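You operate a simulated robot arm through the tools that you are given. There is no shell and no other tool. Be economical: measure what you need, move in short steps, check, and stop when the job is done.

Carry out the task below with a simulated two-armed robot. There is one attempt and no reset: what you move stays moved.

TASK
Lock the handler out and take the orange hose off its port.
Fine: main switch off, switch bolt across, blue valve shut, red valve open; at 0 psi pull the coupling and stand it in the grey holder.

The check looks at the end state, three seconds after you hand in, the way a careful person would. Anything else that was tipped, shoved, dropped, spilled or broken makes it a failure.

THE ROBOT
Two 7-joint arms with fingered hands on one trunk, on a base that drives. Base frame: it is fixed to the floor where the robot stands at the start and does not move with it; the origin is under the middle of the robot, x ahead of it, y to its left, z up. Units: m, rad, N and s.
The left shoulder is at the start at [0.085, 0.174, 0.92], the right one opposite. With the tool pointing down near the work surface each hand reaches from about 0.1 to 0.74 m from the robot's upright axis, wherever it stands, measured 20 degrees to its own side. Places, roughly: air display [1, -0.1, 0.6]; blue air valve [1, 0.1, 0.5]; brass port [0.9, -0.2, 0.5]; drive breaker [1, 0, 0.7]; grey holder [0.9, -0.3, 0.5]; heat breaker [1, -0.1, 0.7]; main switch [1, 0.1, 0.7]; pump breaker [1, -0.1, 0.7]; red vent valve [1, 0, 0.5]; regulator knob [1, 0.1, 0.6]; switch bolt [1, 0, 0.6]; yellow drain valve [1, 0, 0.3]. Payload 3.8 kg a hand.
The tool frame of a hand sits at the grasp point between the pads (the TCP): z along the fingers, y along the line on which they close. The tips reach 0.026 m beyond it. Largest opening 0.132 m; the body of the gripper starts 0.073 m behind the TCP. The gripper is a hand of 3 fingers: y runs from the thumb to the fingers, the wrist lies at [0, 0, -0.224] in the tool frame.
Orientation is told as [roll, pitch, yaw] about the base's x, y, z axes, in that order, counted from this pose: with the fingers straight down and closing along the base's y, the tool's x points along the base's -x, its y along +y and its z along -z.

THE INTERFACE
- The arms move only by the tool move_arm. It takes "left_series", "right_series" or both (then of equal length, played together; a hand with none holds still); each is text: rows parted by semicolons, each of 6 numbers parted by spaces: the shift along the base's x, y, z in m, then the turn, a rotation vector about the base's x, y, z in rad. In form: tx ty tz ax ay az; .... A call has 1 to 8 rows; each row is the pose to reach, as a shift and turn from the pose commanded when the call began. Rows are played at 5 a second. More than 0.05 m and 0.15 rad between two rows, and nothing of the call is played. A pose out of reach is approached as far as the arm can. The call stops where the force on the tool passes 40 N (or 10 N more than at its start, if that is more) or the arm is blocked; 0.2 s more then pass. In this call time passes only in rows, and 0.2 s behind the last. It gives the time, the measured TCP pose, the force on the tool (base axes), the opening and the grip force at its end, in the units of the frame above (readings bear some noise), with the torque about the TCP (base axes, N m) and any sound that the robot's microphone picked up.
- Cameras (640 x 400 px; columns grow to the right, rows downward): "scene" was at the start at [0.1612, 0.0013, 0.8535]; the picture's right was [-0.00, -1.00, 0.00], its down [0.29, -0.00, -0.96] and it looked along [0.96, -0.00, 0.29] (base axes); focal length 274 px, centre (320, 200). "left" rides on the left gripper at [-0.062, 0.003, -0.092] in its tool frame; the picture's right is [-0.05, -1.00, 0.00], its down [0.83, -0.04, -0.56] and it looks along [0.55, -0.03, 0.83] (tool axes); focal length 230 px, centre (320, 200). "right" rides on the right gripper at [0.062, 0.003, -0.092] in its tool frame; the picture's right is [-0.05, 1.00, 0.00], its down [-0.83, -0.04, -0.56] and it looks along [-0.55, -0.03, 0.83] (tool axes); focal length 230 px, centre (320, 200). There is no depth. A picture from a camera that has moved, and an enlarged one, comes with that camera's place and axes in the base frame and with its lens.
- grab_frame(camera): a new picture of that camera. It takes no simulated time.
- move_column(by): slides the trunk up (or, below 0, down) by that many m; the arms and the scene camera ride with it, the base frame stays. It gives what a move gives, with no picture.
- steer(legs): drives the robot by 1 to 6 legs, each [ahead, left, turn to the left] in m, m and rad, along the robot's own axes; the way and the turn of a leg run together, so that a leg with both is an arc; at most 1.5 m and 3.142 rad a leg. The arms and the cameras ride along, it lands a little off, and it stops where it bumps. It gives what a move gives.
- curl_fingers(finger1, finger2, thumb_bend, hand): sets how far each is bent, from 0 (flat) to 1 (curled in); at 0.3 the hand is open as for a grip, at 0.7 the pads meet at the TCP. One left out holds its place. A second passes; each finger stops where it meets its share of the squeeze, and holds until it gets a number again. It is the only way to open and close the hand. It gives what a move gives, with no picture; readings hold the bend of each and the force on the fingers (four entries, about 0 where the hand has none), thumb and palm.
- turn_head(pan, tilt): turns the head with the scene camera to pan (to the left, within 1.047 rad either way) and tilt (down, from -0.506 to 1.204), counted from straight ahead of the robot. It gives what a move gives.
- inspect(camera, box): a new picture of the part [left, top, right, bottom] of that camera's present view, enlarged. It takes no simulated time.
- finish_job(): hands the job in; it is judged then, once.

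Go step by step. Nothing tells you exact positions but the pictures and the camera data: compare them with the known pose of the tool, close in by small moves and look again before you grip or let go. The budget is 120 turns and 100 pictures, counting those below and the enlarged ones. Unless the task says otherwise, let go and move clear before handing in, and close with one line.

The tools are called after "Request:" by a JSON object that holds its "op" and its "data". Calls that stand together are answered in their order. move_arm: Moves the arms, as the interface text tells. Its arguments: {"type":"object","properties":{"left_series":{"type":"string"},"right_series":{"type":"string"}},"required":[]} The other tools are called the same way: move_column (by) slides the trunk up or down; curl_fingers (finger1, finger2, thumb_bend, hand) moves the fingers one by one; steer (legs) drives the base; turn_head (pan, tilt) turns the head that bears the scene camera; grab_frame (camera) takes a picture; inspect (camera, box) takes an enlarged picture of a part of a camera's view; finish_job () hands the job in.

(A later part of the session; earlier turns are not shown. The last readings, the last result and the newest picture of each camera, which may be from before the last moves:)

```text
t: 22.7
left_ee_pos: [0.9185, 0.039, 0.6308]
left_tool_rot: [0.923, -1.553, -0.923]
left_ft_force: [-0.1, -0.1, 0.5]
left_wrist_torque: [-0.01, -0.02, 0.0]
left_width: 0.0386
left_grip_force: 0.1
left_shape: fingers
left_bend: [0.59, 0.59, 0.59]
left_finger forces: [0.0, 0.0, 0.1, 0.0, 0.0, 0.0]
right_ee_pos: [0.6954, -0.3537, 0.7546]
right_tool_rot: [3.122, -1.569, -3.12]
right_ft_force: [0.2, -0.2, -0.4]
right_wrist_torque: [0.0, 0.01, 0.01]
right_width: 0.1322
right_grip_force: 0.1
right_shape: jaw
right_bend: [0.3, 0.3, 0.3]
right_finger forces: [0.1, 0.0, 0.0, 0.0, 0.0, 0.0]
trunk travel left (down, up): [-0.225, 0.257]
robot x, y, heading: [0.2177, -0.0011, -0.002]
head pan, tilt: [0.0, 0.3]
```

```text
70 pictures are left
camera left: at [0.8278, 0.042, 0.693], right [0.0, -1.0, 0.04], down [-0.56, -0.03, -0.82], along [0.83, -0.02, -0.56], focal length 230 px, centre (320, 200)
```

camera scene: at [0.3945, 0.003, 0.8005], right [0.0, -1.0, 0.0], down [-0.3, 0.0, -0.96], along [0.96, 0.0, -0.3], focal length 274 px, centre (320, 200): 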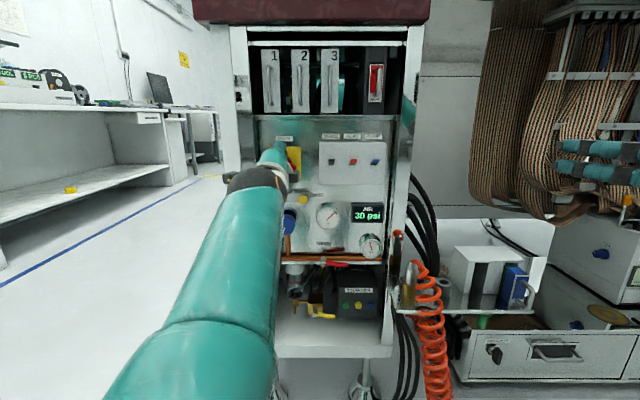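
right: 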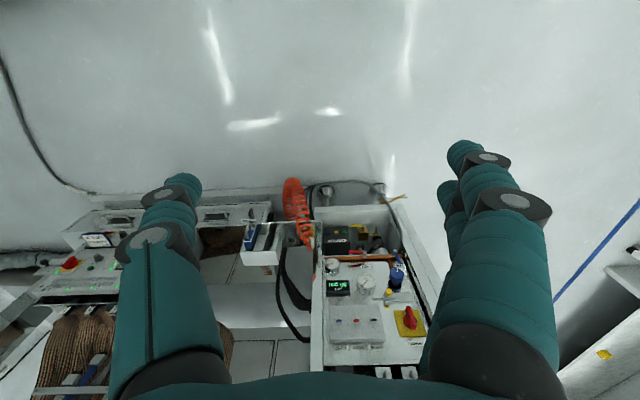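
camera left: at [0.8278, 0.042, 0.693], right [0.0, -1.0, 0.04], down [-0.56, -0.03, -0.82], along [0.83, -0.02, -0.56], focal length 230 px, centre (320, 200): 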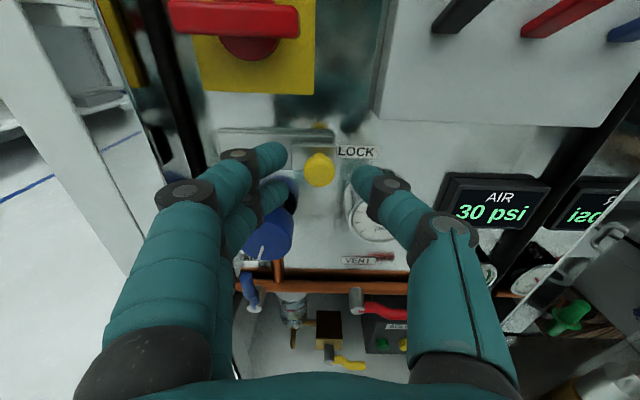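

Centred on the knob. Advance 26 mm and grip it.

Request:
{"op": "move_arm", "data": {"left_series": "0.013 0 0.002 0 0 0;0.027 0 0.003 0 0 0"}}

Request:
{"op": "curl_fingers", "data": {"hand": "left", "finger1": 0.72, "finger2": 0.72, "thumb_bend": 0.72}}

Request:
{"op": "grab_frame", "data": {"camera": "left"}}

```text
t: 23.3
left_ee_pos: [0.9467, 0.0399, 0.633]
left_tool_rot: [0.952, -1.549, -0.953]
left_ft_force: [-0.2, 0.3, -0.8]
left_wrist_torque: [0.0, 0.01, -0.06]
left_width: 0.0386
left_grip_force: 0.1
left_shape: fingers
left_bend: [0.59, 0.59, 0.59]
left_finger forces: [0.0, 0.0, 0.0, 0.0, 0.0, 0.0]
right_ee_pos: [0.6958, -0.354, 0.7546]
right_tool_rot: [3.124, -1.567, -3.119]
right_ft_force: [0.0, -0.6, -0.7]
right_wrist_torque: [-0.02, -0.01, -0.02]
right_width: 0.132
right_grip_force: 0.1
right_shape: jaw
right_bend: [0.3, 0.3, 0.3]
right_finger forces: [0.1, 0.0, 0.1, 0.0, 0.0, 0.0]
trunk travel left (down, up): [-0.225, 0.257]
robot x, y, heading: [0.2193, -0.0014, 0.001]
head pan, tilt: [0.0, 0.3]
```

```text
t: 24.3
left_ee_pos: [0.946, 0.0412, 0.6328]
left_tool_rot: [0.946, -1.553, -0.948]
left_ft_force: [6.3, 1.2, 0.9]
left_wrist_torque: [0.03, -0.02, 0.13]
left_width: 0.0067
left_grip_force: 7.0
left_shape: fingers
left_bend: [0.72, 0.65, 0.68]
left_finger forces: [0.0, 7.2, 0.1, 0.0, 6.2, 0.0]
right_ee_pos: [0.6961, -0.3544, 0.7543]
right_tool_rot: [-3.109, -1.57, 3.112]
right_ft_force: [-0.2, 0.4, 0.2]
right_wrist_torque: [-0.01, 0.02, -0.02]
right_width: 0.132
right_grip_force: 0.1
right_shape: jaw
right_bend: [0.3, 0.3, 0.3]
right_finger forces: [0.0, 0.0, 0.1, 0.0, 0.0, 0.0]
trunk travel left (down, up): [-0.225, 0.257]
robot x, y, heading: [0.2173, 0.001, 0.007]
head pan, tilt: [0.0, 0.3]
```

```text
69 pictures are left
camera left: at [0.8554, 0.0426, 0.6963], right [0.0, -1.0, 0.04], down [-0.56, -0.03, -0.82], along [0.83, -0.02, -0.56], focal length 230 px, centre (320, 200)
```

left: 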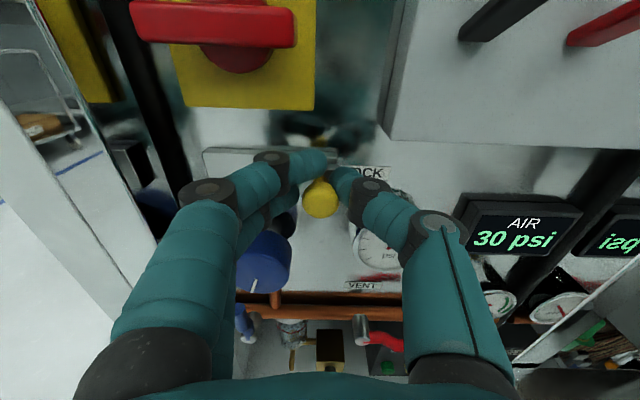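

Thumb and lower finger hold the knob. Slide it left gently.

Request:
{"op": "move_arm", "data": {"left_series": "0 0.01 0 0 0 0;0 0.02 0 0 0 0;0 0.03 0 0 0 0"}}

Request:
{"op": "grab_frame", "data": {"camera": "left"}}

```text
t: 25.1
left_ee_pos: [0.9459, 0.0696, 0.6327]
left_tool_rot: [0.963, -1.553, -0.963]
left_ft_force: [5.8, -1.1, 1.8]
left_wrist_torque: [0.0, -0.03, 0.02]
left_width: 0.006
left_grip_force: 6.0
left_shape: fingers
left_bend: [0.72, 0.7, 0.69]
left_finger forces: [0.0, 4.5, 0.0, 0.0, 6.9, 0.0]
right_ee_pos: [0.696, -0.3543, 0.7546]
right_tool_rot: [3.052, -1.569, -3.048]
right_ft_force: [0.4, 0.5, -0.5]
right_wrist_torque: [-0.01, -0.02, 0.0]
right_width: 0.1319
right_grip_force: 0.2
right_shape: jaw
right_bend: [0.3, 0.3, 0.3]
right_finger forces: [0.0, 0.1, 0.0, 0.0, 0.0, 0.0]
trunk travel left (down, up): [-0.225, 0.257]
robot x, y, heading: [0.2185, -0.0006, 0.004]
head pan, tilt: [0.0, 0.3]
```

```text
68 pictures are left
camera left: at [0.8551, 0.0718, 0.6961], right [0.0, -1.0, 0.04], down [-0.56, -0.03, -0.82], along [0.83, -0.02, -0.56], focal length 230 px, centre (320, 200)
```

left: 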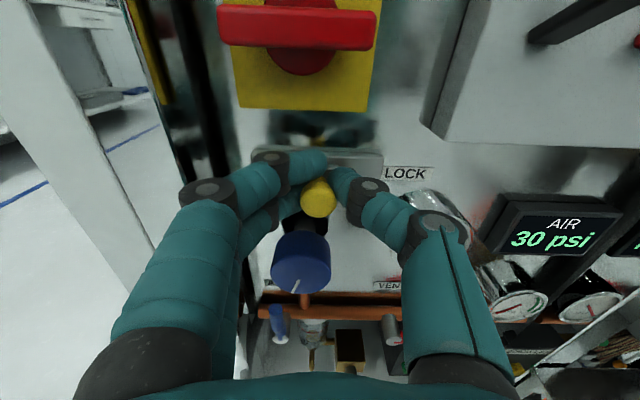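

It slides. Continue toward the left stop.

Request:
{"op": "move_arm", "data": {"left_series": "0 0.008 0 0 0 0;0 0.016 0 0 0 0;0 0.024 0 0 0 0;0 0.032 0 0 0 0"}}

Request:
{"op": "grab_frame", "data": {"camera": "left"}}

Request:
{"op": "inspect", "data": {"camera": "scene", "box": [240, 140, 360, 215]}}

```text
t: 26.1
left_ee_pos: [0.9457, 0.0942, 0.6393]
left_tool_rot: [1.408, -1.553, -1.418]
left_ft_force: [-2.0, -27.3, 6.3]
left_wrist_torque: [-0.36, -0.07, -0.39]
left_width: 0.0238
left_grip_force: 11.8
left_shape: fingers
left_bend: [0.72, 0.72, 0.63]
left_finger forces: [0.1, 0.0, 0.0, 0.0, 23.0, 0.0]
right_ee_pos: [0.6947, -0.3566, 0.7544]
right_tool_rot: [2.598, -1.569, -2.595]
right_ft_force: [-0.9, -0.4, 0.0]
right_wrist_torque: [0.01, -0.01, 0.01]
right_width: 0.1316
right_grip_force: 0.1
right_shape: jaw
right_bend: [0.3, 0.3, 0.3]
right_finger forces: [0.1, 0.1, 0.1, 0.0, 0.0, 0.0]
trunk travel left (down, up): [-0.225, 0.257]
robot x, y, heading: [0.2207, 0.001, 0.002]
head pan, tilt: [0.0, 0.3]
```

```text
67 pictures are left
camera left: at [0.8539, 0.0977, 0.7], right [-0.01, -1.0, 0.04], down [-0.56, -0.02, -0.83], along [0.83, -0.03, -0.56], focal length 230 px, centre (320, 200)
```

left: 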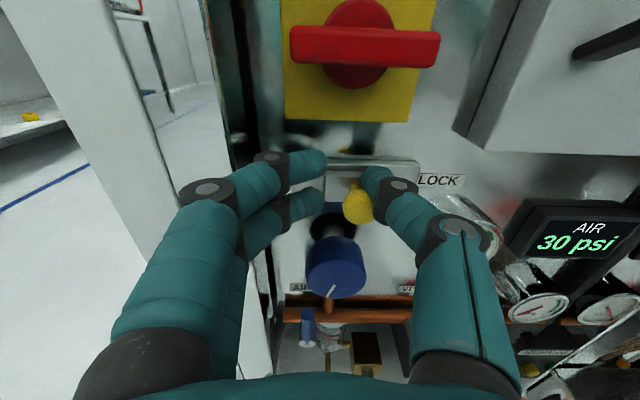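

```text
5.33 times, centred on (300, 178) of scene
camera zoom: at [0.3937, 0.0008, 0.8008], right [0.0, -1.0, 0.0], down [-0.3, 0.0, -0.96], along [0.96, 0.0, -0.3], focal length 1460 px, centre (427, 320)
```

zoom: 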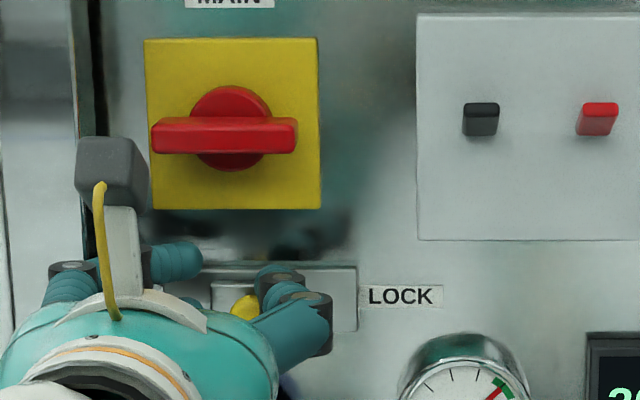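

The thumb pushed with 23 N against resistance. I'll open, back off, and look at where the bolt sits.

Request:
{"op": "curl_fingers", "data": {"hand": "left", "finger1": 0.55, "finger2": 0.55, "thumb_bend": 0.55}}

Request:
{"op": "move_arm", "data": {"left_series": "-0.02 0 0 0 0 0;-0.045 0 0 0 0 0"}}

Request:
{"op": "inspect", "data": {"camera": "left", "box": [200, 60, 440, 210]}}

Request:
{"op": "inspect", "data": {"camera": "scene", "box": [240, 140, 360, 215]}}

```text
t: 27.1
left_ee_pos: [0.9443, 0.0968, 0.6381]
left_tool_rot: [1.406, -1.554, -1.411]
left_ft_force: [-7.6, -23.0, 12.2]
left_wrist_torque: [-0.12, -0.14, -0.11]
left_width: 0.0389
left_grip_force: 14.4
left_shape: fingers
left_bend: [0.61, 0.62, 0.54]
left_finger forces: [9.8, 10.3, 0.0, 0.0, 8.4, 0.0]
right_ee_pos: [0.694, -0.3555, 0.755]
right_tool_rot: [2.717, -1.569, -2.715]
right_ft_force: [0.3, -0.1, 0.1]
right_wrist_torque: [0.01, 0.0, -0.01]
right_width: 0.1319
right_grip_force: 0.1
right_shape: jaw
right_bend: [0.3, 0.3, 0.3]
right_finger forces: [0.0, 0.1, 0.0, 0.0, 0.1, 0.0]
trunk travel left (down, up): [-0.225, 0.257]
robot x, y, heading: [0.2176, 0.0034, 0.004]
head pan, tilt: [0.0, 0.3]
```

```text
t: 27.7
left_ee_pos: [0.9001, 0.1051, 0.6303]
left_tool_rot: [0.89, -1.546, -0.885]
left_ft_force: [0.4, 0.2, 0.0]
left_wrist_torque: [-0.01, 0.0, -0.01]
left_width: 0.051
left_grip_force: 0.0
left_shape: fingers
left_bend: [0.55, 0.55, 0.55]
left_finger forces: [0.0, 0.0, 0.1, 0.0, 0.0, 0.1]
right_ee_pos: [0.6961, -0.3543, 0.7537]
right_tool_rot: [3.015, -1.568, -3.013]
right_ft_force: [0.7, 0.0, 0.0]
right_wrist_torque: [0.0, 0.0, -0.01]
right_width: 0.1318
right_grip_force: 0.1
right_shape: jaw
right_bend: [0.3, 0.3, 0.3]
right_finger forces: [0.0, 0.0, 0.0, 0.0, 0.0, 0.1]
trunk travel left (down, up): [-0.225, 0.257]
robot x, y, heading: [0.2156, -0.0002, 0.004]
head pan, tilt: [0.0, 0.3]
```

```text
2.67 times, centred on (320, 135) of left
camera zoom: at [0.8089, 0.1067, 0.6944], right [0.01, -1.0, 0.03], down [-0.57, -0.03, -0.82], along [0.82, -0.01, -0.57], focal length 614 px, centre (320, 373)
```

zoom: 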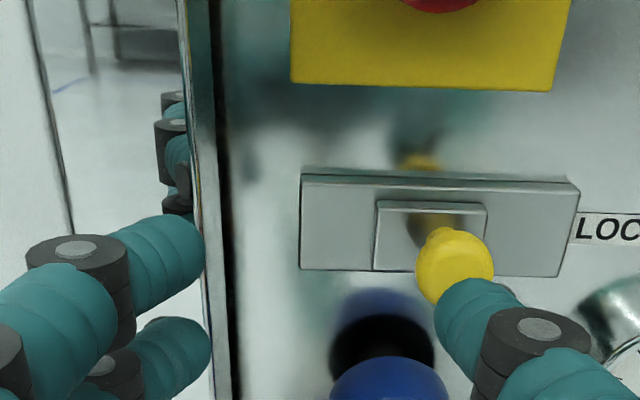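

```text
5.33 times, centred on (300, 178) of scene
camera zoom: at [0.3941, 0.0028, 0.8005], right [0.0, -1.0, 0.0], down [-0.3, 0.0, -0.96], along [0.96, 0.0, -0.3], focal length 1460 px, centre (427, 320)
```

zoom: 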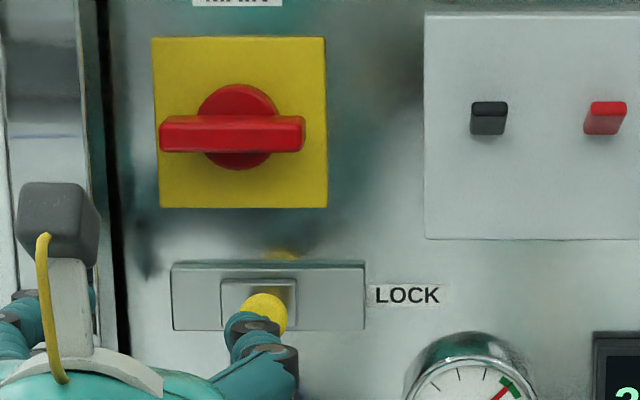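

The bolt rests about mid-plate now; it seems to have come back when I withdrew. I'll curl the fingers away and use the thumb alone to push the knob left to its stop.

Request:
{"op": "curl_fingers", "data": {"hand": "left", "finger1": 1.0, "finger2": 1.0, "thumb_bend": 0.6}}

Request:
{"op": "move_arm", "data": {"left_series": "0.002 -0.018 0 0 0 0;0.004 -0.036 0 0 0 0"}}

Request:
{"op": "grab_frame", "data": {"camera": "left"}}

```text
t: 28.7
left_ee_pos: [0.9005, 0.1014, 0.6321]
left_tool_rot: [0.937, -1.553, -0.935]
left_ft_force: [0.0, 0.4, -0.7]
left_wrist_torque: [0.03, -0.02, 0.03]
left_width: 0.0393
left_grip_force: 0.0
left_shape: fingers
left_bend: [1.0, 1.0, 0.6]
left_finger forces: [0.0, 0.0, 0.0, 0.1, 0.0, 0.0]
right_ee_pos: [0.6961, -0.3544, 0.7549]
right_tool_rot: [3.111, -1.571, -3.107]
right_ft_force: [0.3, -0.4, -1.1]
right_wrist_torque: [0.03, 0.01, 0.02]
right_width: 0.132
right_grip_force: 0.1
right_shape: jaw
right_bend: [0.3, 0.3, 0.3]
right_finger forces: [0.1, 0.0, 0.1, 0.1, 0.0, 0.0]
trunk travel left (down, up): [-0.225, 0.257]
robot x, y, heading: [0.219, 0.0027, 0.001]
head pan, tilt: [0.0, 0.3]
```

```text
t: 29.3
left_ee_pos: [0.9074, 0.0779, 0.6316]
left_tool_rot: [1.496, -1.521, -1.489]
left_ft_force: [0.0, 0.3, 0.7]
left_wrist_torque: [0.03, -0.01, 0.01]
left_width: 0.0392
left_grip_force: 0.1
left_shape: fingers
left_bend: [1.0, 1.0, 0.6]
left_finger forces: [0.1, 0.0, 0.0, 0.0, 0.0, 0.0]
right_ee_pos: [0.6951, -0.3543, 0.7544]
right_tool_rot: [-3.137, -1.569, 3.138]
right_ft_force: [0.4, -0.4, -0.6]
right_wrist_torque: [-0.01, 0.0, -0.01]
right_width: 0.132
right_grip_force: 0.1
right_shape: jaw
right_bend: [0.3, 0.3, 0.3]
right_finger forces: [0.1, 0.1, 0.0, 0.0, 0.0, 0.0]
trunk travel left (down, up): [-0.225, 0.257]
robot x, y, heading: [0.2167, 0.0002, 0.005]
head pan, tilt: [0.0, 0.3]
```

```text
63 pictures are left
camera left: at [0.8162, 0.0777, 0.6944], right [0.01, -1.0, 0.0], down [-0.56, -0.01, -0.83], along [0.83, 0.0, -0.56], focal length 230 px, centre (320, 200)
```

left: 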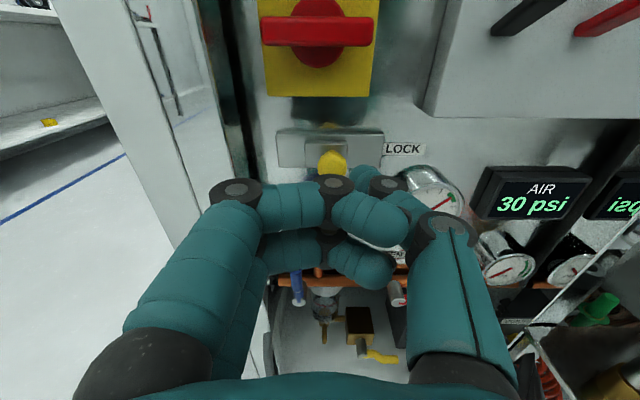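

Request:
{"op": "move_arm", "data": {"left_series": "0.01 -0.008 0 0 0 0;0.025 -0.01 0 0 0 0;0.037 -0.01 0 0 0 0"}}

Request:
{"op": "inspect", "data": {"camera": "left", "box": [200, 60, 440, 210]}}

```text
t: 30.1
left_ee_pos: [0.9431, 0.055, 0.6338]
left_tool_rot: [0.762, -1.552, -0.76]
left_ft_force: [1.2, 0.9, -0.2]
left_wrist_torque: [0.0, 0.01, 0.0]
left_width: 0.0395
left_grip_force: 0.1
left_shape: fingers
left_bend: [1.0, 1.0, 0.6]
left_finger forces: [0.0, 0.1, 0.0, 0.0, 0.0, 0.0]
right_ee_pos: [0.6952, -0.3542, 0.7549]
right_tool_rot: [3.128, -1.57, -3.125]
right_ft_force: [-0.8, 0.5, 0.2]
right_wrist_torque: [-0.01, 0.01, 0.03]
right_width: 0.1319
right_grip_force: 0.1
right_shape: jaw
right_bend: [0.3, 0.3, 0.3]
right_finger forces: [0.0, 0.1, 0.1, 0.0, 0.0, 0.0]
trunk travel left (down, up): [-0.225, 0.257]
robot x, y, heading: [0.218, 0.0006, 0.004]
head pan, tilt: [0.0, 0.3]
```

```text
2.67 times, centred on (320, 135) of left
camera zoom: at [0.8505, 0.058, 0.696], right [0.0, -1.0, 0.04], down [-0.57, -0.03, -0.82], along [0.82, -0.02, -0.57], focal length 614 px, centre (320, 373)
```

zoom: 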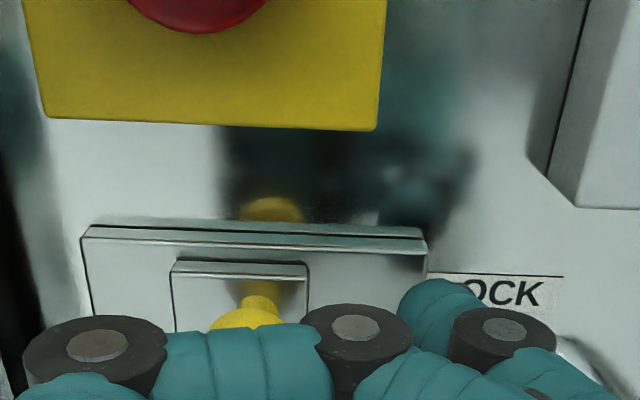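

Thumb tip sits right of the knob. Push left in small rows.

Request:
{"op": "move_arm", "data": {"left_series": "0 0.01 0 0 0 0;0 0.02 0 0 0 0;0 0.028 0 0 0 0;0 0.034 0 0 0 0;0 0.04 0 0 0 0;0 0.046 0 0 0 0"}}

Request:
{"op": "inspect", "data": {"camera": "left", "box": [200, 60, 440, 210]}}

```text
t: 31.5
left_ee_pos: [0.9406, 0.0988, 0.6344]
left_tool_rot: [1.008, -1.552, -1.012]
left_ft_force: [-5.7, -14.5, 3.0]
left_wrist_torque: [-0.13, 0.0, -0.48]
left_width: 0.0438
left_grip_force: 7.0
left_shape: fingers
left_bend: [1.0, 1.0, 0.55]
left_finger forces: [0.0, 0.1, 0.0, 0.0, 13.3, 0.1]
right_ee_pos: [0.6942, -0.3552, 0.7552]
right_tool_rot: [2.783, -1.566, -2.78]
right_ft_force: [-0.6, 0.1, 0.1]
right_wrist_torque: [-0.01, 0.01, 0.0]
right_width: 0.1318
right_grip_force: 0.0
right_shape: jaw
right_bend: [0.3, 0.3, 0.3]
right_finger forces: [0.1, 0.0, 0.0, 0.0, 0.0, 0.0]
trunk travel left (down, up): [-0.225, 0.257]
robot x, y, heading: [0.2166, -0.0021, 0.001]
head pan, tilt: [0.0, 0.3]
```

```text
2.67 times, centred on (320, 135) of left
camera zoom: at [0.8501, 0.1011, 0.6968], right [0.0, -1.0, 0.04], down [-0.56, -0.03, -0.83], along [0.83, -0.02, -0.56], focal length 614 px, centre (320, 373)
```

zoom: 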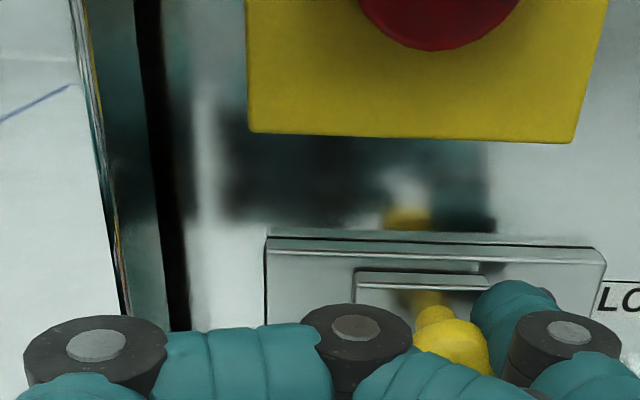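

The bolt did not move under 13 N more, so it looks to be at its end stop (travel about 28 mm). Back off and check closely.

Request:
{"op": "move_arm", "data": {"left_series": "0 -0.01 0 0 0 0;-0.03 -0.012 0 0 0 0;-0.05 0 -0.02 0 0 0;-0.05 0.02 -0.05 0 0 0"}}

Request:
{"op": "inspect", "data": {"camera": "scene", "box": [260, 150, 340, 200]}}

Request:
{"op": "grab_frame", "data": {"camera": "left"}}

```text
t: 32.5
left_ee_pos: [0.8917, 0.1238, 0.5835]
left_tool_rot: [0.918, -1.55, -0.916]
left_ft_force: [0.1, 1.1, -0.2]
left_wrist_torque: [-0.02, -0.01, 0.02]
left_width: 0.0394
left_grip_force: 0.0
left_shape: fingers
left_bend: [1.0, 1.0, 0.6]
left_finger forces: [0.0, 0.0, 0.0, 0.0, 0.0, 0.0]
right_ee_pos: [0.6953, -0.3547, 0.7553]
right_tool_rot: [-3.118, -1.57, 3.122]
right_ft_force: [0.5, -0.5, -0.3]
right_wrist_torque: [-0.03, -0.01, -0.01]
right_width: 0.1318
right_grip_force: 0.0
right_shape: jaw
right_bend: [0.3, 0.3, 0.3]
right_finger forces: [0.1, 0.0, 0.0, 0.0, 0.0, 0.0]
trunk travel left (down, up): [-0.225, 0.257]
robot x, y, heading: [0.2179, -0.001, 0.0]
head pan, tilt: [0.0, 0.3]
```

```text
8.00 times, centred on (300, 175) of scene
camera zoom: at [0.3943, 0.0026, 0.8006], right [0.0, -1.0, 0.0], down [-0.3, 0.0, -0.96], along [0.96, 0.0, -0.3], focal length 2190 px, centre (480, 400)
```

zoom: 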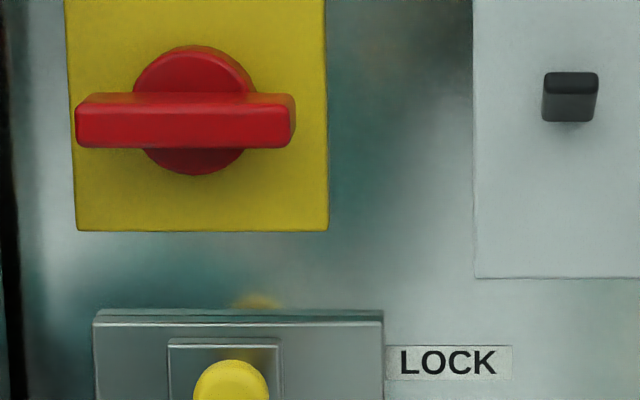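

```text
59 pictures are left
camera left: at [0.8009, 0.125, 0.6456], right [0.0, -1.0, 0.04], down [-0.57, -0.03, -0.82], along [0.82, -0.02, -0.56], focal length 230 px, centre (320, 200)
```

left: 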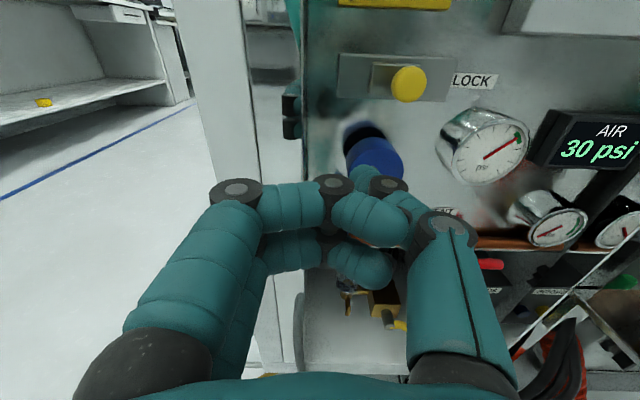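

The bolt is across (stem hard against its stop). Next the blue valve: stem about (0.952, 0.100, 0.474), lever up to z≈0.527. I'll back the base a little for arm freedom and set up the hand lower, yawed to keep clear of the left post.

Request:
{"op": "steer", "data": {"legs": [[-0.07, 0, 0]]}}

Request:
{"op": "move_arm", "data": {"left_series": "0 -0.01 -0.02 0 0 0.075;0 -0.02 -0.04 0 0 0.15;0 -0.03 -0.06 0 0 0.225;0 -0.04 -0.075 0 0 0.3"}}

Request:
{"op": "curl_fingers", "data": {"hand": "left", "finger1": 0.66, "finger2": 0.66, "thumb_bend": 0.45}}

Request:
{"op": "grab_frame", "data": {"camera": "left"}}

Request:
{"op": "grab_frame", "data": {"camera": "scene"}}

```text
t: 33.5
left_ee_pos: [0.8236, 0.1221, 0.585]
left_tool_rot: [0.966, -1.552, -0.965]
left_ft_force: [1.1, -0.6, 0.9]
left_wrist_torque: [0.02, -0.04, -0.01]
left_width: 0.0393
left_grip_force: 0.0
left_shape: fingers
left_bend: [1.0, 1.0, 0.6]
left_finger forces: [0.1, 0.1, 0.1, 0.0, 0.0, 0.1]
right_ee_pos: [0.6268, -0.3552, 0.7565]
right_tool_rot: [3.106, -1.568, -3.1]
right_ft_force: [-0.3, -0.4, 0.1]
right_wrist_torque: [0.03, 0.04, -0.01]
right_width: 0.132
right_grip_force: 0.2
right_shape: jaw
right_bend: [0.3, 0.3, 0.3]
right_finger forces: [0.1, 0.1, 0.0, 0.1, 0.1, 0.1]
trunk travel left (down, up): [-0.225, 0.257]
robot x, y, heading: [0.1498, 0.0009, 0.006]
head pan, tilt: [0.0, 0.3]
```

```text
t: 34.5
left_ee_pos: [0.8226, 0.0804, 0.5076]
left_tool_rot: [0.837, -1.551, -0.532]
left_ft_force: [1.5, -0.4, -0.9]
left_wrist_torque: [0.0, -0.01, -0.03]
left_width: 0.0395
left_grip_force: 0.2
left_shape: fingers
left_bend: [1.0, 1.0, 0.6]
left_finger forces: [0.0, 0.0, 0.0, 0.0, 0.0, 0.0]
right_ee_pos: [0.6263, -0.3551, 0.7535]
right_tool_rot: [3.054, -1.57, -3.048]
right_ft_force: [-0.1, -0.6, 1.4]
right_wrist_torque: [0.07, -0.01, 0.0]
right_width: 0.1319
right_grip_force: 0.1
right_shape: jaw
right_bend: [0.3, 0.3, 0.3]
right_finger forces: [0.0, 0.0, 0.0, 0.1, 0.0, 0.0]
trunk travel left (down, up): [-0.225, 0.257]
robot x, y, heading: [0.1495, -0.0017, 0.004]
head pan, tilt: [0.0, 0.3]
```

```text
t: 35.5
left_ee_pos: [0.8236, 0.0823, 0.509]
left_tool_rot: [0.939, -1.552, -0.636]
left_ft_force: [-0.3, 0.7, 0.3]
left_wrist_torque: [-0.03, 0.03, 0.02]
left_width: 0.0496
left_grip_force: 0.1
left_shape: fingers
left_bend: [0.66, 0.66, 0.45]
left_finger forces: [0.0, 0.1, 0.0, 0.0, 0.1, 0.0]
right_ee_pos: [0.6254, -0.3542, 0.7554]
right_tool_rot: [3.108, -1.569, -3.106]
right_ft_force: [-0.8, -0.3, -0.8]
right_wrist_torque: [0.0, 0.04, -0.01]
right_width: 0.1319
right_grip_force: 0.1
right_shape: jaw
right_bend: [0.3, 0.3, 0.3]
right_finger forces: [0.0, 0.0, 0.0, 0.0, 0.0, 0.0]
trunk travel left (down, up): [-0.225, 0.257]
robot x, y, heading: [0.1484, 0.0001, 0.002]
head pan, tilt: [0.0, 0.3]
```

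```text
58 pictures are left
camera left: at [0.7353, 0.057, 0.571], right [0.3, -0.95, 0.04], down [-0.53, -0.2, -0.82], along [0.79, 0.23, -0.56], focal length 230 px, centre (320, 200)
```

left: 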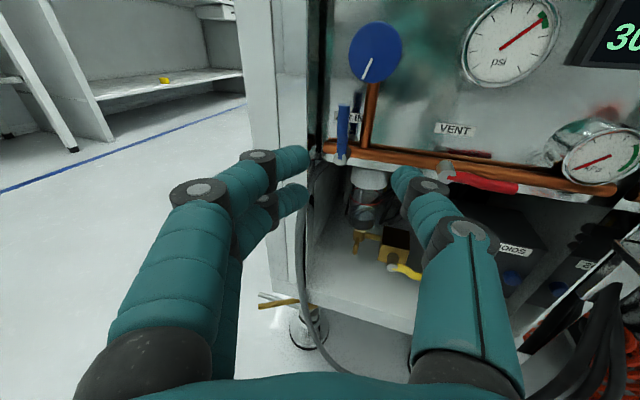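

```text
57 pictures are left
camera scene: at [0.3247, 0.0022, 0.8006], right [0.0, -1.0, 0.0], down [-0.3, 0.0, -0.96], along [0.96, 0.0, -0.3], focal length 274 px, centre (320, 200)
```

scene: 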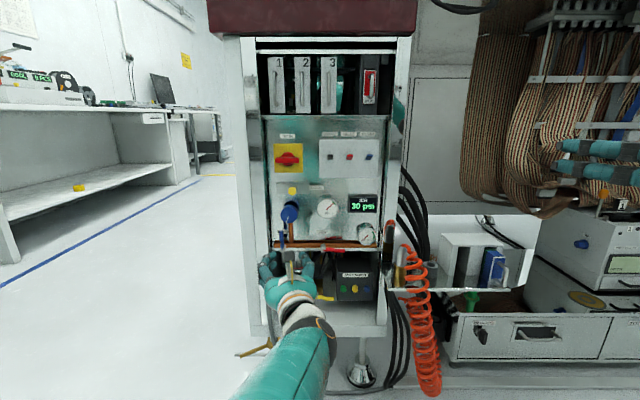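

Lever confirmed at y≈0.100, z 0.474–0.527. Advance part way toward it.

Request:
{"op": "move_arm", "data": {"left_series": "0.03 0.008 -0.002 0 0 0;0.06 0.016 -0.004 0 0 0;0.085 0.022 -0.005 0 0 0"}}

Request:
{"op": "grab_frame", "data": {"camera": "left"}}

Request:
{"op": "inspect", "data": {"camera": "scene", "box": [240, 190, 360, 265]}}

```text
t: 36.3
left_ee_pos: [0.8957, 0.1074, 0.5095]
left_tool_rot: [0.976, -1.554, -0.675]
left_ft_force: [0.0, -0.7, -1.1]
left_wrist_torque: [0.06, 0.03, 0.0]
left_width: 0.0498
left_grip_force: 0.1
left_shape: fingers
left_bend: [0.66, 0.66, 0.45]
left_finger forces: [0.0, 0.1, 0.0, 0.0, 0.0, 0.1]
left hand out of reach, approached as far as the arm can: row 3
right_ee_pos: [0.626, -0.3544, 0.7549]
right_tool_rot: [3.074, -1.567, -3.071]
right_ft_force: [-0.6, 0.5, -0.3]
right_wrist_torque: [0.0, 0.02, 0.0]
right_width: 0.1319
right_grip_force: 0.1
right_shape: jaw
right_bend: [0.3, 0.3, 0.3]
right_finger forces: [0.0, 0.1, 0.0, 0.1, 0.0, 0.1]
trunk travel left (down, up): [-0.225, 0.257]
robot x, y, heading: [0.1457, 0.0005, 0.002]
head pan, tilt: [0.0, 0.3]
```

```text
56 pictures are left
camera left: at [0.8078, 0.0819, 0.5725], right [0.3, -0.95, 0.04], down [-0.53, -0.2, -0.83], along [0.79, 0.23, -0.56], focal length 230 px, centre (320, 200)
```

left: 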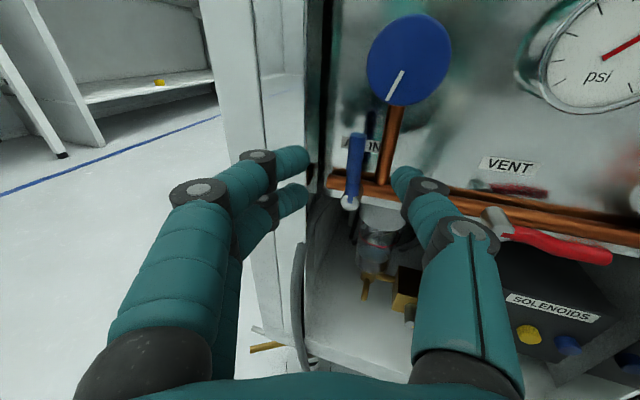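

```text
5.33 times, centred on (300, 228) of scene
camera zoom: at [0.3244, 0.0022, 0.8006], right [0.0, -1.0, 0.0], down [-0.3, 0.0, -0.96], along [0.96, 0.0, -0.3], focal length 1460 px, centre (427, 53)
```

zoom: 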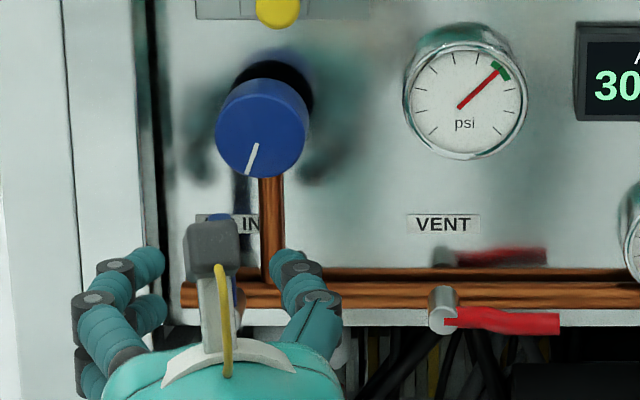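

Reach ran out because the arm must stretch down. I'll retract, raise the hand and lower the trunk 0.15 m.

Request:
{"op": "move_arm", "data": {"left_series": "-0.03 -0.01 0 0 0 0;-0.06 -0.02 0.02 0 0 0;-0.09 -0.025 0.06 0 0 0;-0.09 -0.025 0.1 0 0 0;-0.09 -0.025 0.14 0 0 0"}}

Request:
{"op": "move_column", "data": {"by": -0.15}}

Request:
{"op": "grab_frame", "data": {"camera": "scene"}}

```text
refused: row 3 steps farther than a row can; nothing moved
```

```text
t: 38.0
left_ee_pos: [0.8946, 0.107, 0.3583]
left_tool_rot: [0.966, -1.552, -0.665]
left_ft_force: [0.5, -0.8, 0.1]
left_wrist_torque: [-0.01, 0.01, 0.02]
left_width: 0.0498
left_grip_force: 0.0
left_shape: fingers
left_bend: [0.66, 0.66, 0.45]
left_finger forces: [0.0, 0.0, 0.1, 0.0, 0.0, 0.1]
right_ee_pos: [0.6363, -0.3549, 0.5623]
right_tool_rot: [0.003, -1.482, 0.0]
right_ft_force: [0.3, 1.1, 0.2]
right_wrist_torque: [0.03, 0.0, -0.04]
right_width: 0.1322
right_grip_force: 0.1
right_shape: jaw
right_bend: [0.3, 0.3, 0.3]
right_finger forces: [0.0, 0.0, 0.1, 0.1, 0.0, 0.0]
trunk travel left (down, up): [-0.075, 0.407]
robot x, y, heading: [0.1496, 0.0029, 0.003]
head pan, tilt: [0.0, 0.3]
```

```text
54 pictures are left
camera scene: at [0.3339, 0.0023, 0.6414], right [0.0, -1.0, 0.0], down [-0.3, 0.0, -0.96], along [0.96, 0.0, -0.3], focal length 274 px, centre (320, 200)
```

scene: 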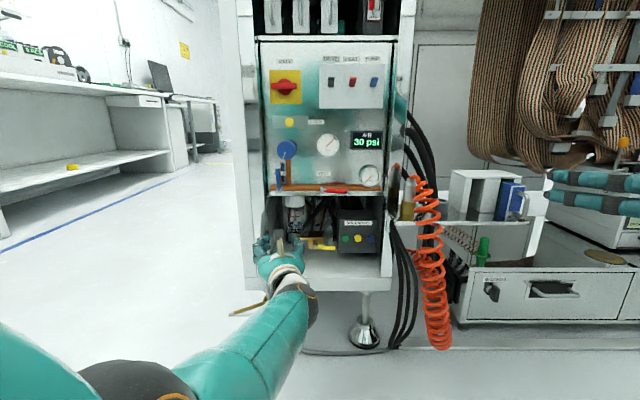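

No contacts from the drop. Retract, then raise back to lever height.

Request:
{"op": "move_arm", "data": {"left_series": "-0.04 0 0 0 0 0;-0.06 0 0.03 0 0 0;-0.06 0 0.07 0 0 0;-0.06 0 0.11 0 0 0;-0.06 0 0.149 0 0 0"}}

Request:
{"op": "grab_frame", "data": {"camera": "left"}}

```text
t: 39.2
left_ee_pos: [0.8388, 0.1116, 0.5147]
left_tool_rot: [1.538, -1.515, -1.246]
left_ft_force: [0.2, 0.5, 0.3]
left_wrist_torque: [0.0, 0.01, 0.01]
left_width: 0.05
left_grip_force: 0.1
left_shape: fingers
left_bend: [0.66, 0.66, 0.45]
left_finger forces: [0.0, 0.0, 0.1, 0.0, 0.1, 0.1]
right_ee_pos: [0.636, -0.3559, 0.577]
right_tool_rot: [0.009, -1.494, -0.003]
right_ft_force: [0.0, -0.5, -0.5]
right_wrist_torque: [0.0, 0.0, 0.0]
right_width: 0.132
right_grip_force: 0.1
right_shape: jaw
right_bend: [0.3, 0.3, 0.3]
right_finger forces: [0.0, 0.0, 0.1, 0.0, 0.1, 0.0]
trunk travel left (down, up): [-0.075, 0.407]
robot x, y, heading: [0.1484, 0.0031, 0.002]
head pan, tilt: [0.0, 0.3]
```

```text
53 pictures are left
camera left: at [0.7508, 0.0845, 0.5761], right [0.29, -0.96, 0.0], down [-0.53, -0.16, -0.83], along [0.79, 0.24, -0.56], focal length 230 px, centre (320, 200)
```

left: 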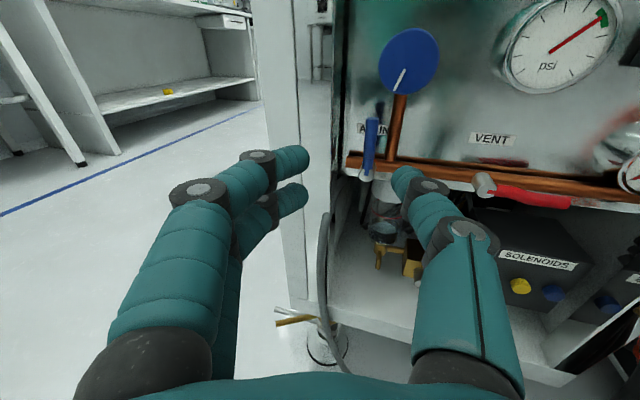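

Request:
{"op": "move_arm", "data": {"left_series": "0.035 -0.002 -0.004 0 0 0;0.07 -0.004 -0.006 0 0 0"}}

Request:
{"op": "grab_frame", "data": {"camera": "left"}}

Request:
{"op": "inspect", "data": {"camera": "scene", "box": [240, 130, 360, 205]}}

```text
t: 39.8
left_ee_pos: [0.9049, 0.1029, 0.4984]
left_tool_rot: [0.805, -1.551, -0.501]
left_ft_force: [-0.5, -0.1, -0.6]
left_wrist_torque: [-0.03, 0.0, 0.03]
left_width: 0.05
left_grip_force: 0.0
left_shape: fingers
left_bend: [0.66, 0.66, 0.45]
left_finger forces: [0.0, 0.1, 0.0, 0.0, 0.0, 0.1]
right_ee_pos: [0.6378, -0.3532, 0.5587]
right_tool_rot: [0.007, -1.483, -0.001]
right_ft_force: [-0.4, -1.2, 0.7]
right_wrist_torque: [0.0, 0.01, 0.01]
right_width: 0.1317
right_grip_force: 0.1
right_shape: jaw
right_bend: [0.3, 0.3, 0.3]
right_finger forces: [0.0, 0.0, 0.0, 0.0, 0.0, 0.1]
trunk travel left (down, up): [-0.075, 0.407]
robot x, y, heading: [0.1489, 0.0036, 0.002]
head pan, tilt: [0.0, 0.3]
```

```text
52 pictures are left
camera left: at [0.8172, 0.0778, 0.5612], right [0.3, -0.95, 0.04], down [-0.53, -0.2, -0.82], along [0.79, 0.23, -0.57], focal length 230 px, centre (320, 200)
```

left: 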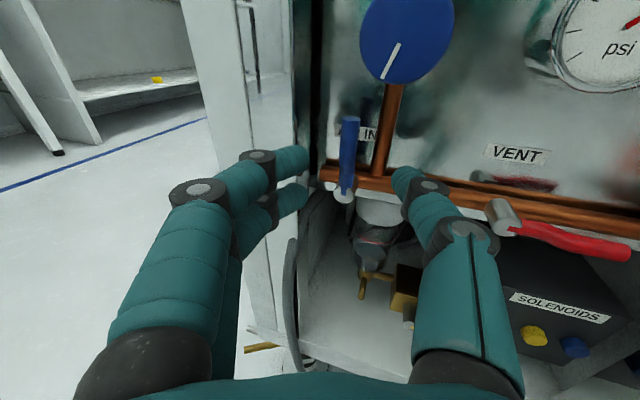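

```text
5.33 times, centred on (300, 168) of scene
camera zoom: at [0.3342, 0.0023, 0.6395], right [0.0, -1.0, 0.0], down [-0.3, 0.0, -0.96], along [0.96, 0.0, -0.3], focal length 1460 px, centre (427, 373)
```

zoom: 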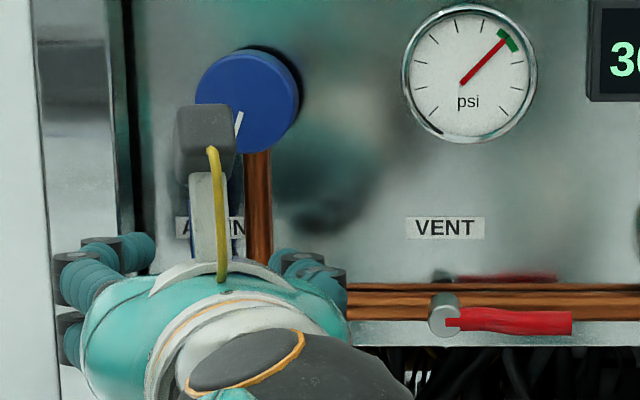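

Lever is between fingers and thumb, regulator knob clear. Advance 34 mm and close.

Request:
{"op": "move_arm", "data": {"left_series": "0.018 0 0.003 0 0 0;0.036 0 0.006 0 0 0"}}

Request:
{"op": "grab_frame", "data": {"camera": "left"}}

```text
t: 40.4
left_ee_pos: [0.9409, 0.1028, 0.5071]
left_tool_rot: [0.881, -1.552, -0.581]
left_ft_force: [-0.1, -0.3, -1.1]
left_wrist_torque: [-0.01, -0.02, -0.03]
left_width: 0.05
left_grip_force: 0.1
left_shape: fingers
left_bend: [0.66, 0.66, 0.45]
left_finger forces: [0.1, 0.3, 0.0, 0.1, 0.0, 0.0]
right_ee_pos: [0.6369, -0.3546, 0.5609]
right_tool_rot: [0.007, -1.484, -0.003]
right_ft_force: [-0.6, 0.0, -0.2]
right_wrist_torque: [-0.01, -0.01, 0.0]
right_width: 0.132
right_grip_force: 0.0
right_shape: jaw
right_bend: [0.3, 0.3, 0.3]
right_finger forces: [0.0, 0.0, 0.0, 0.0, 0.0, 0.1]
trunk travel left (down, up): [-0.075, 0.407]
robot x, y, heading: [0.1512, -0.0002, 0.003]
head pan, tilt: [0.0, 0.3]
```

```text
50 pictures are left
camera left: at [0.8536, 0.0777, 0.5696], right [0.3, -0.95, 0.04], down [-0.53, -0.2, -0.82], along [0.79, 0.22, -0.56], focal length 230 px, centre (320, 200)
```

left: 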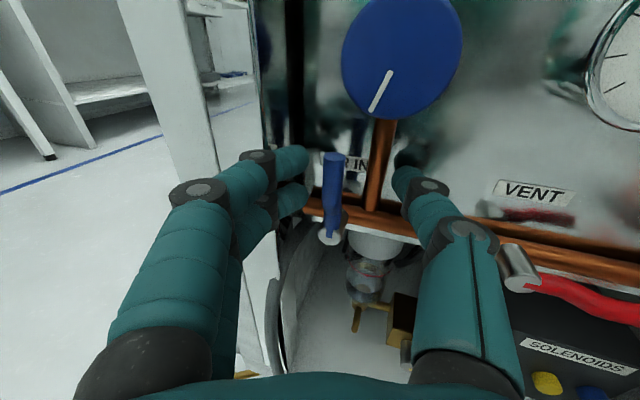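

Lever lies right beside the fingers. Close the thumb onto it.

Request:
{"op": "curl_fingers", "data": {"hand": "left", "finger1": 0.7, "finger2": 0.7, "thumb_bend": 0.72}}

Request:
{"op": "grab_frame", "data": {"camera": "left"}}

```text
t: 41.4
left_ee_pos: [0.9409, 0.1017, 0.5071]
left_tool_rot: [0.948, -1.551, -0.649]
left_ft_force: [8.0, -6.6, -0.6]
left_wrist_torque: [0.0, -0.01, -0.07]
left_width: 0.0125
left_grip_force: 5.3
left_shape: fingers
left_bend: [0.7, 0.7, 0.67]
left_finger forces: [0.0, 0.0, 0.0, 0.1, 10.2, 0.0]
right_ee_pos: [0.6369, -0.3549, 0.5607]
right_tool_rot: [0.01, -1.48, -0.006]
right_ft_force: [0.1, 0.5, 0.3]
right_wrist_torque: [0.04, -0.02, 0.01]
right_width: 0.1319
right_grip_force: 0.0
right_shape: jaw
right_bend: [0.3, 0.3, 0.3]
right_finger forces: [0.0, 0.0, 0.0, 0.2, 0.1, 0.0]
trunk travel left (down, up): [-0.075, 0.407]
robot x, y, heading: [0.1511, 0.0014, 0.005]
head pan, tilt: [0.0, 0.3]
```

```text
49 pictures are left
camera left: at [0.8538, 0.077, 0.57], right [0.3, -0.95, 0.04], down [-0.53, -0.2, -0.82], along [0.79, 0.22, -0.56], focal length 230 px, centre (320, 200)
```

left: 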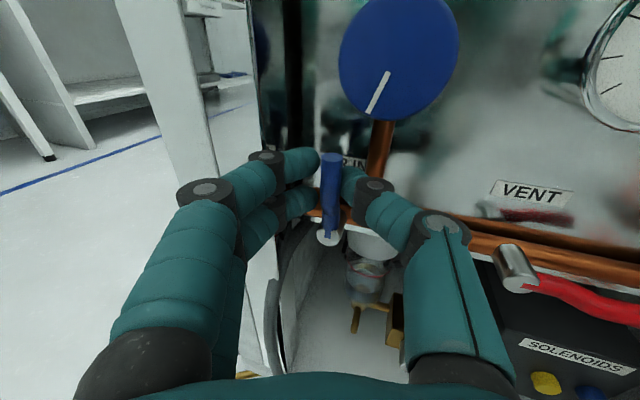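

Thumb pressing left does not move it, so it turns right. Rotate clockwise along the lever's arc.

Request:
{"op": "move_arm", "data": {"left_series": "0 -0.0049 -0.0004 0.14 0 0;0 -0.0098 -0.0015 0.28 0 0;0 -0.0144 -0.0033 0.42 0 0"}}

Request:
{"op": "grab_frame", "data": {"camera": "left"}}

```text
t: 42.2
left_ee_pos: [0.9422, 0.0886, 0.5048]
left_tool_rot: [1.841, -1.138, -1.536]
left_ft_force: [7.1, -0.7, 2.8]
left_wrist_torque: [-0.04, -0.08, -0.01]
left_width: 0.0133
left_grip_force: 4.0
left_shape: fingers
left_bend: [0.67, 0.69, 0.68]
left_finger forces: [2.0, 0.7, 0.0, 0.1, 5.8, 0.0]
right_ee_pos: [0.6374, -0.3542, 0.562]
right_tool_rot: [0.009, -1.484, -0.004]
right_ft_force: [-0.5, -0.2, 0.0]
right_wrist_torque: [0.01, -0.02, 0.0]
right_width: 0.1318
right_grip_force: 0.0
right_shape: jaw
right_bend: [0.3, 0.3, 0.3]
right_finger forces: [0.0, 0.0, 0.0, 0.0, 0.1, 0.0]
trunk travel left (down, up): [-0.075, 0.407]
robot x, y, heading: [0.1534, -0.0024, 0.009]
head pan, tilt: [0.0, 0.3]
```

```text
48 pictures are left
camera left: at [0.854, 0.0397, 0.5514], right [0.3, -0.89, -0.36], down [-0.53, 0.16, -0.83], along [0.79, 0.44, -0.42], focal length 230 px, centre (320, 200)
```

left: 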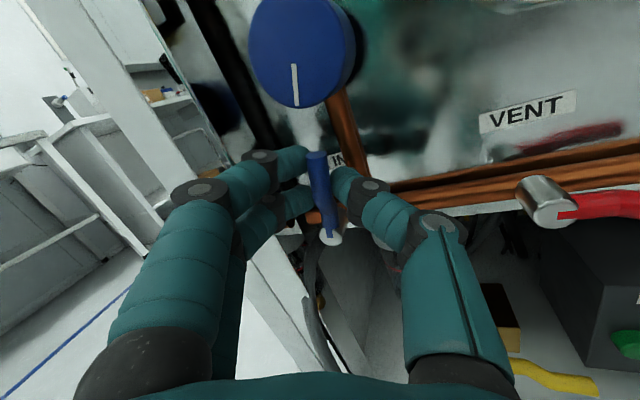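

It turns. Continue to a full quarter turn.

Request:
{"op": "move_arm", "data": {"left_series": "0 -0.0041 -0.0022 0.14 0 0;0 -0.0077 -0.005 0.28 0 0;0 -0.011 -0.0082 0.42 0 0;0 -0.0138 -0.0119 0.56 0 0;0 -0.0161 -0.0159 0.7 0 0;0 -0.0178 -0.0202 0.84 0 0;0 -0.0188 -0.0247 0.98 0 0;0 -0.0192 -0.03 1.12 0 0"}}

Request:
{"op": "grab_frame", "data": {"camera": "left"}}

Request:
{"op": "inspect", "data": {"camera": "scene", "box": [240, 130, 400, 230]}}

```text
t: 44.0
left_ee_pos: [0.9412, 0.0685, 0.4739]
left_tool_rot: [1.87, -0.015, -1.556]
left_ft_force: [2.6, -7.9, 0.8]
left_wrist_torque: [-0.04, -0.01, -0.13]
left_width: 0.0149
left_grip_force: 5.7
left_shape: fingers
left_bend: [0.66, 0.69, 0.69]
left_finger forces: [3.4, 1.0, 0.0, 0.0, 6.8, 0.0]
right_ee_pos: [0.6375, -0.355, 0.5615]
right_tool_rot: [0.013, -1.484, -0.006]
right_ft_force: [-1.0, 0.9, -0.4]
right_wrist_torque: [0.01, 0.03, 0.0]
right_width: 0.1319
right_grip_force: 0.0
right_shape: jaw
right_bend: [0.3, 0.3, 0.3]
right_finger forces: [0.1, 0.0, 0.1, 0.1, 0.0, 0.0]
trunk travel left (down, up): [-0.075, 0.407]
robot x, y, heading: [0.1489, -0.0022, -0.003]
head pan, tilt: [0.0, 0.3]
```

```text
47 pictures are left
camera left: at [0.8535, 0.0056, 0.4504], right [0.3, -0.06, -0.95], down [-0.53, 0.82, -0.22], along [0.79, 0.57, 0.21], focal length 230 px, centre (320, 200)
```

left: 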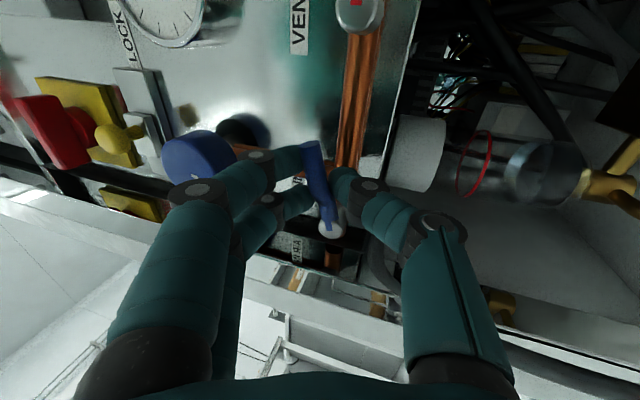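

```text
4.00 times, centred on (320, 180) of scene
camera zoom: at [0.334, 0.002, 0.6412], right [0.0, -1.0, 0.0], down [-0.3, 0.0, -0.96], along [0.96, 0.0, -0.3], focal length 1095 px, centre (320, 280)
```

zoom: 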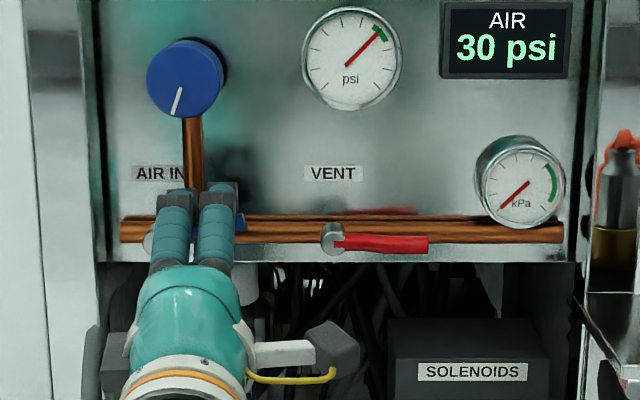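

The lever is about 12° short of horizontal. Push a little further.

Request:
{"op": "move_arm", "data": {"left_series": "0 0 -0.004 0.1 0 0;0 0.001 -0.008 0.2 0 0;0 0.001 -0.012 0.28 0 0"}}

Request:
{"op": "inspect", "data": {"camera": "scene", "box": [240, 130, 400, 230]}}

```text
t: 44.8
left_ee_pos: [0.942, 0.0709, 0.4641]
left_tool_rot: [1.881, 0.262, -1.554]
left_ft_force: [2.7, -3.6, 3.0]
left_wrist_torque: [-0.06, 0.0, -0.09]
left_width: 0.0153
left_grip_force: 5.1
left_shape: fingers
left_bend: [0.65, 0.68, 0.69]
left_finger forces: [4.7, 1.9, 0.1, 0.0, 4.5, 0.0]
right_ee_pos: [0.6371, -0.3548, 0.5613]
right_tool_rot: [0.01, -1.484, -0.005]
right_ft_force: [-0.4, 0.5, 0.1]
right_wrist_torque: [0.02, -0.01, 0.01]
right_width: 0.1318
right_grip_force: 0.0
right_shape: jaw
right_bend: [0.3, 0.3, 0.3]
right_finger forces: [0.1, 0.0, 0.1, 0.0, 0.1, 0.0]
trunk travel left (down, up): [-0.075, 0.407]
robot x, y, heading: [0.1486, 0.0005, 0.006]
head pan, tilt: [0.0, 0.3]
```

```text
4.00 times, centred on (320, 180) of scene
camera zoom: at [0.3339, 0.0022, 0.6414], right [0.0, -1.0, 0.0], down [-0.3, 0.0, -0.96], along [0.96, 0.0, -0.3], focal length 1095 px, centre (320, 280)
```

zoom: 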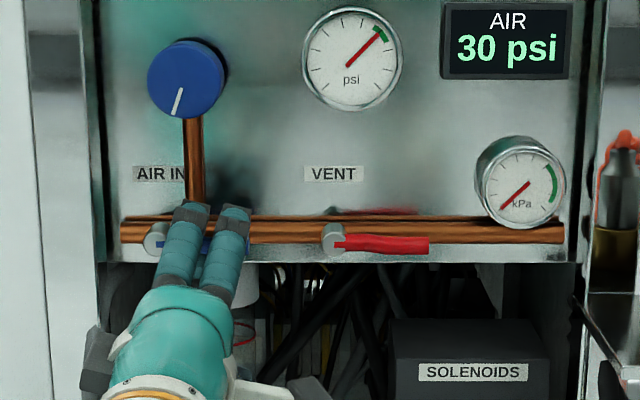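

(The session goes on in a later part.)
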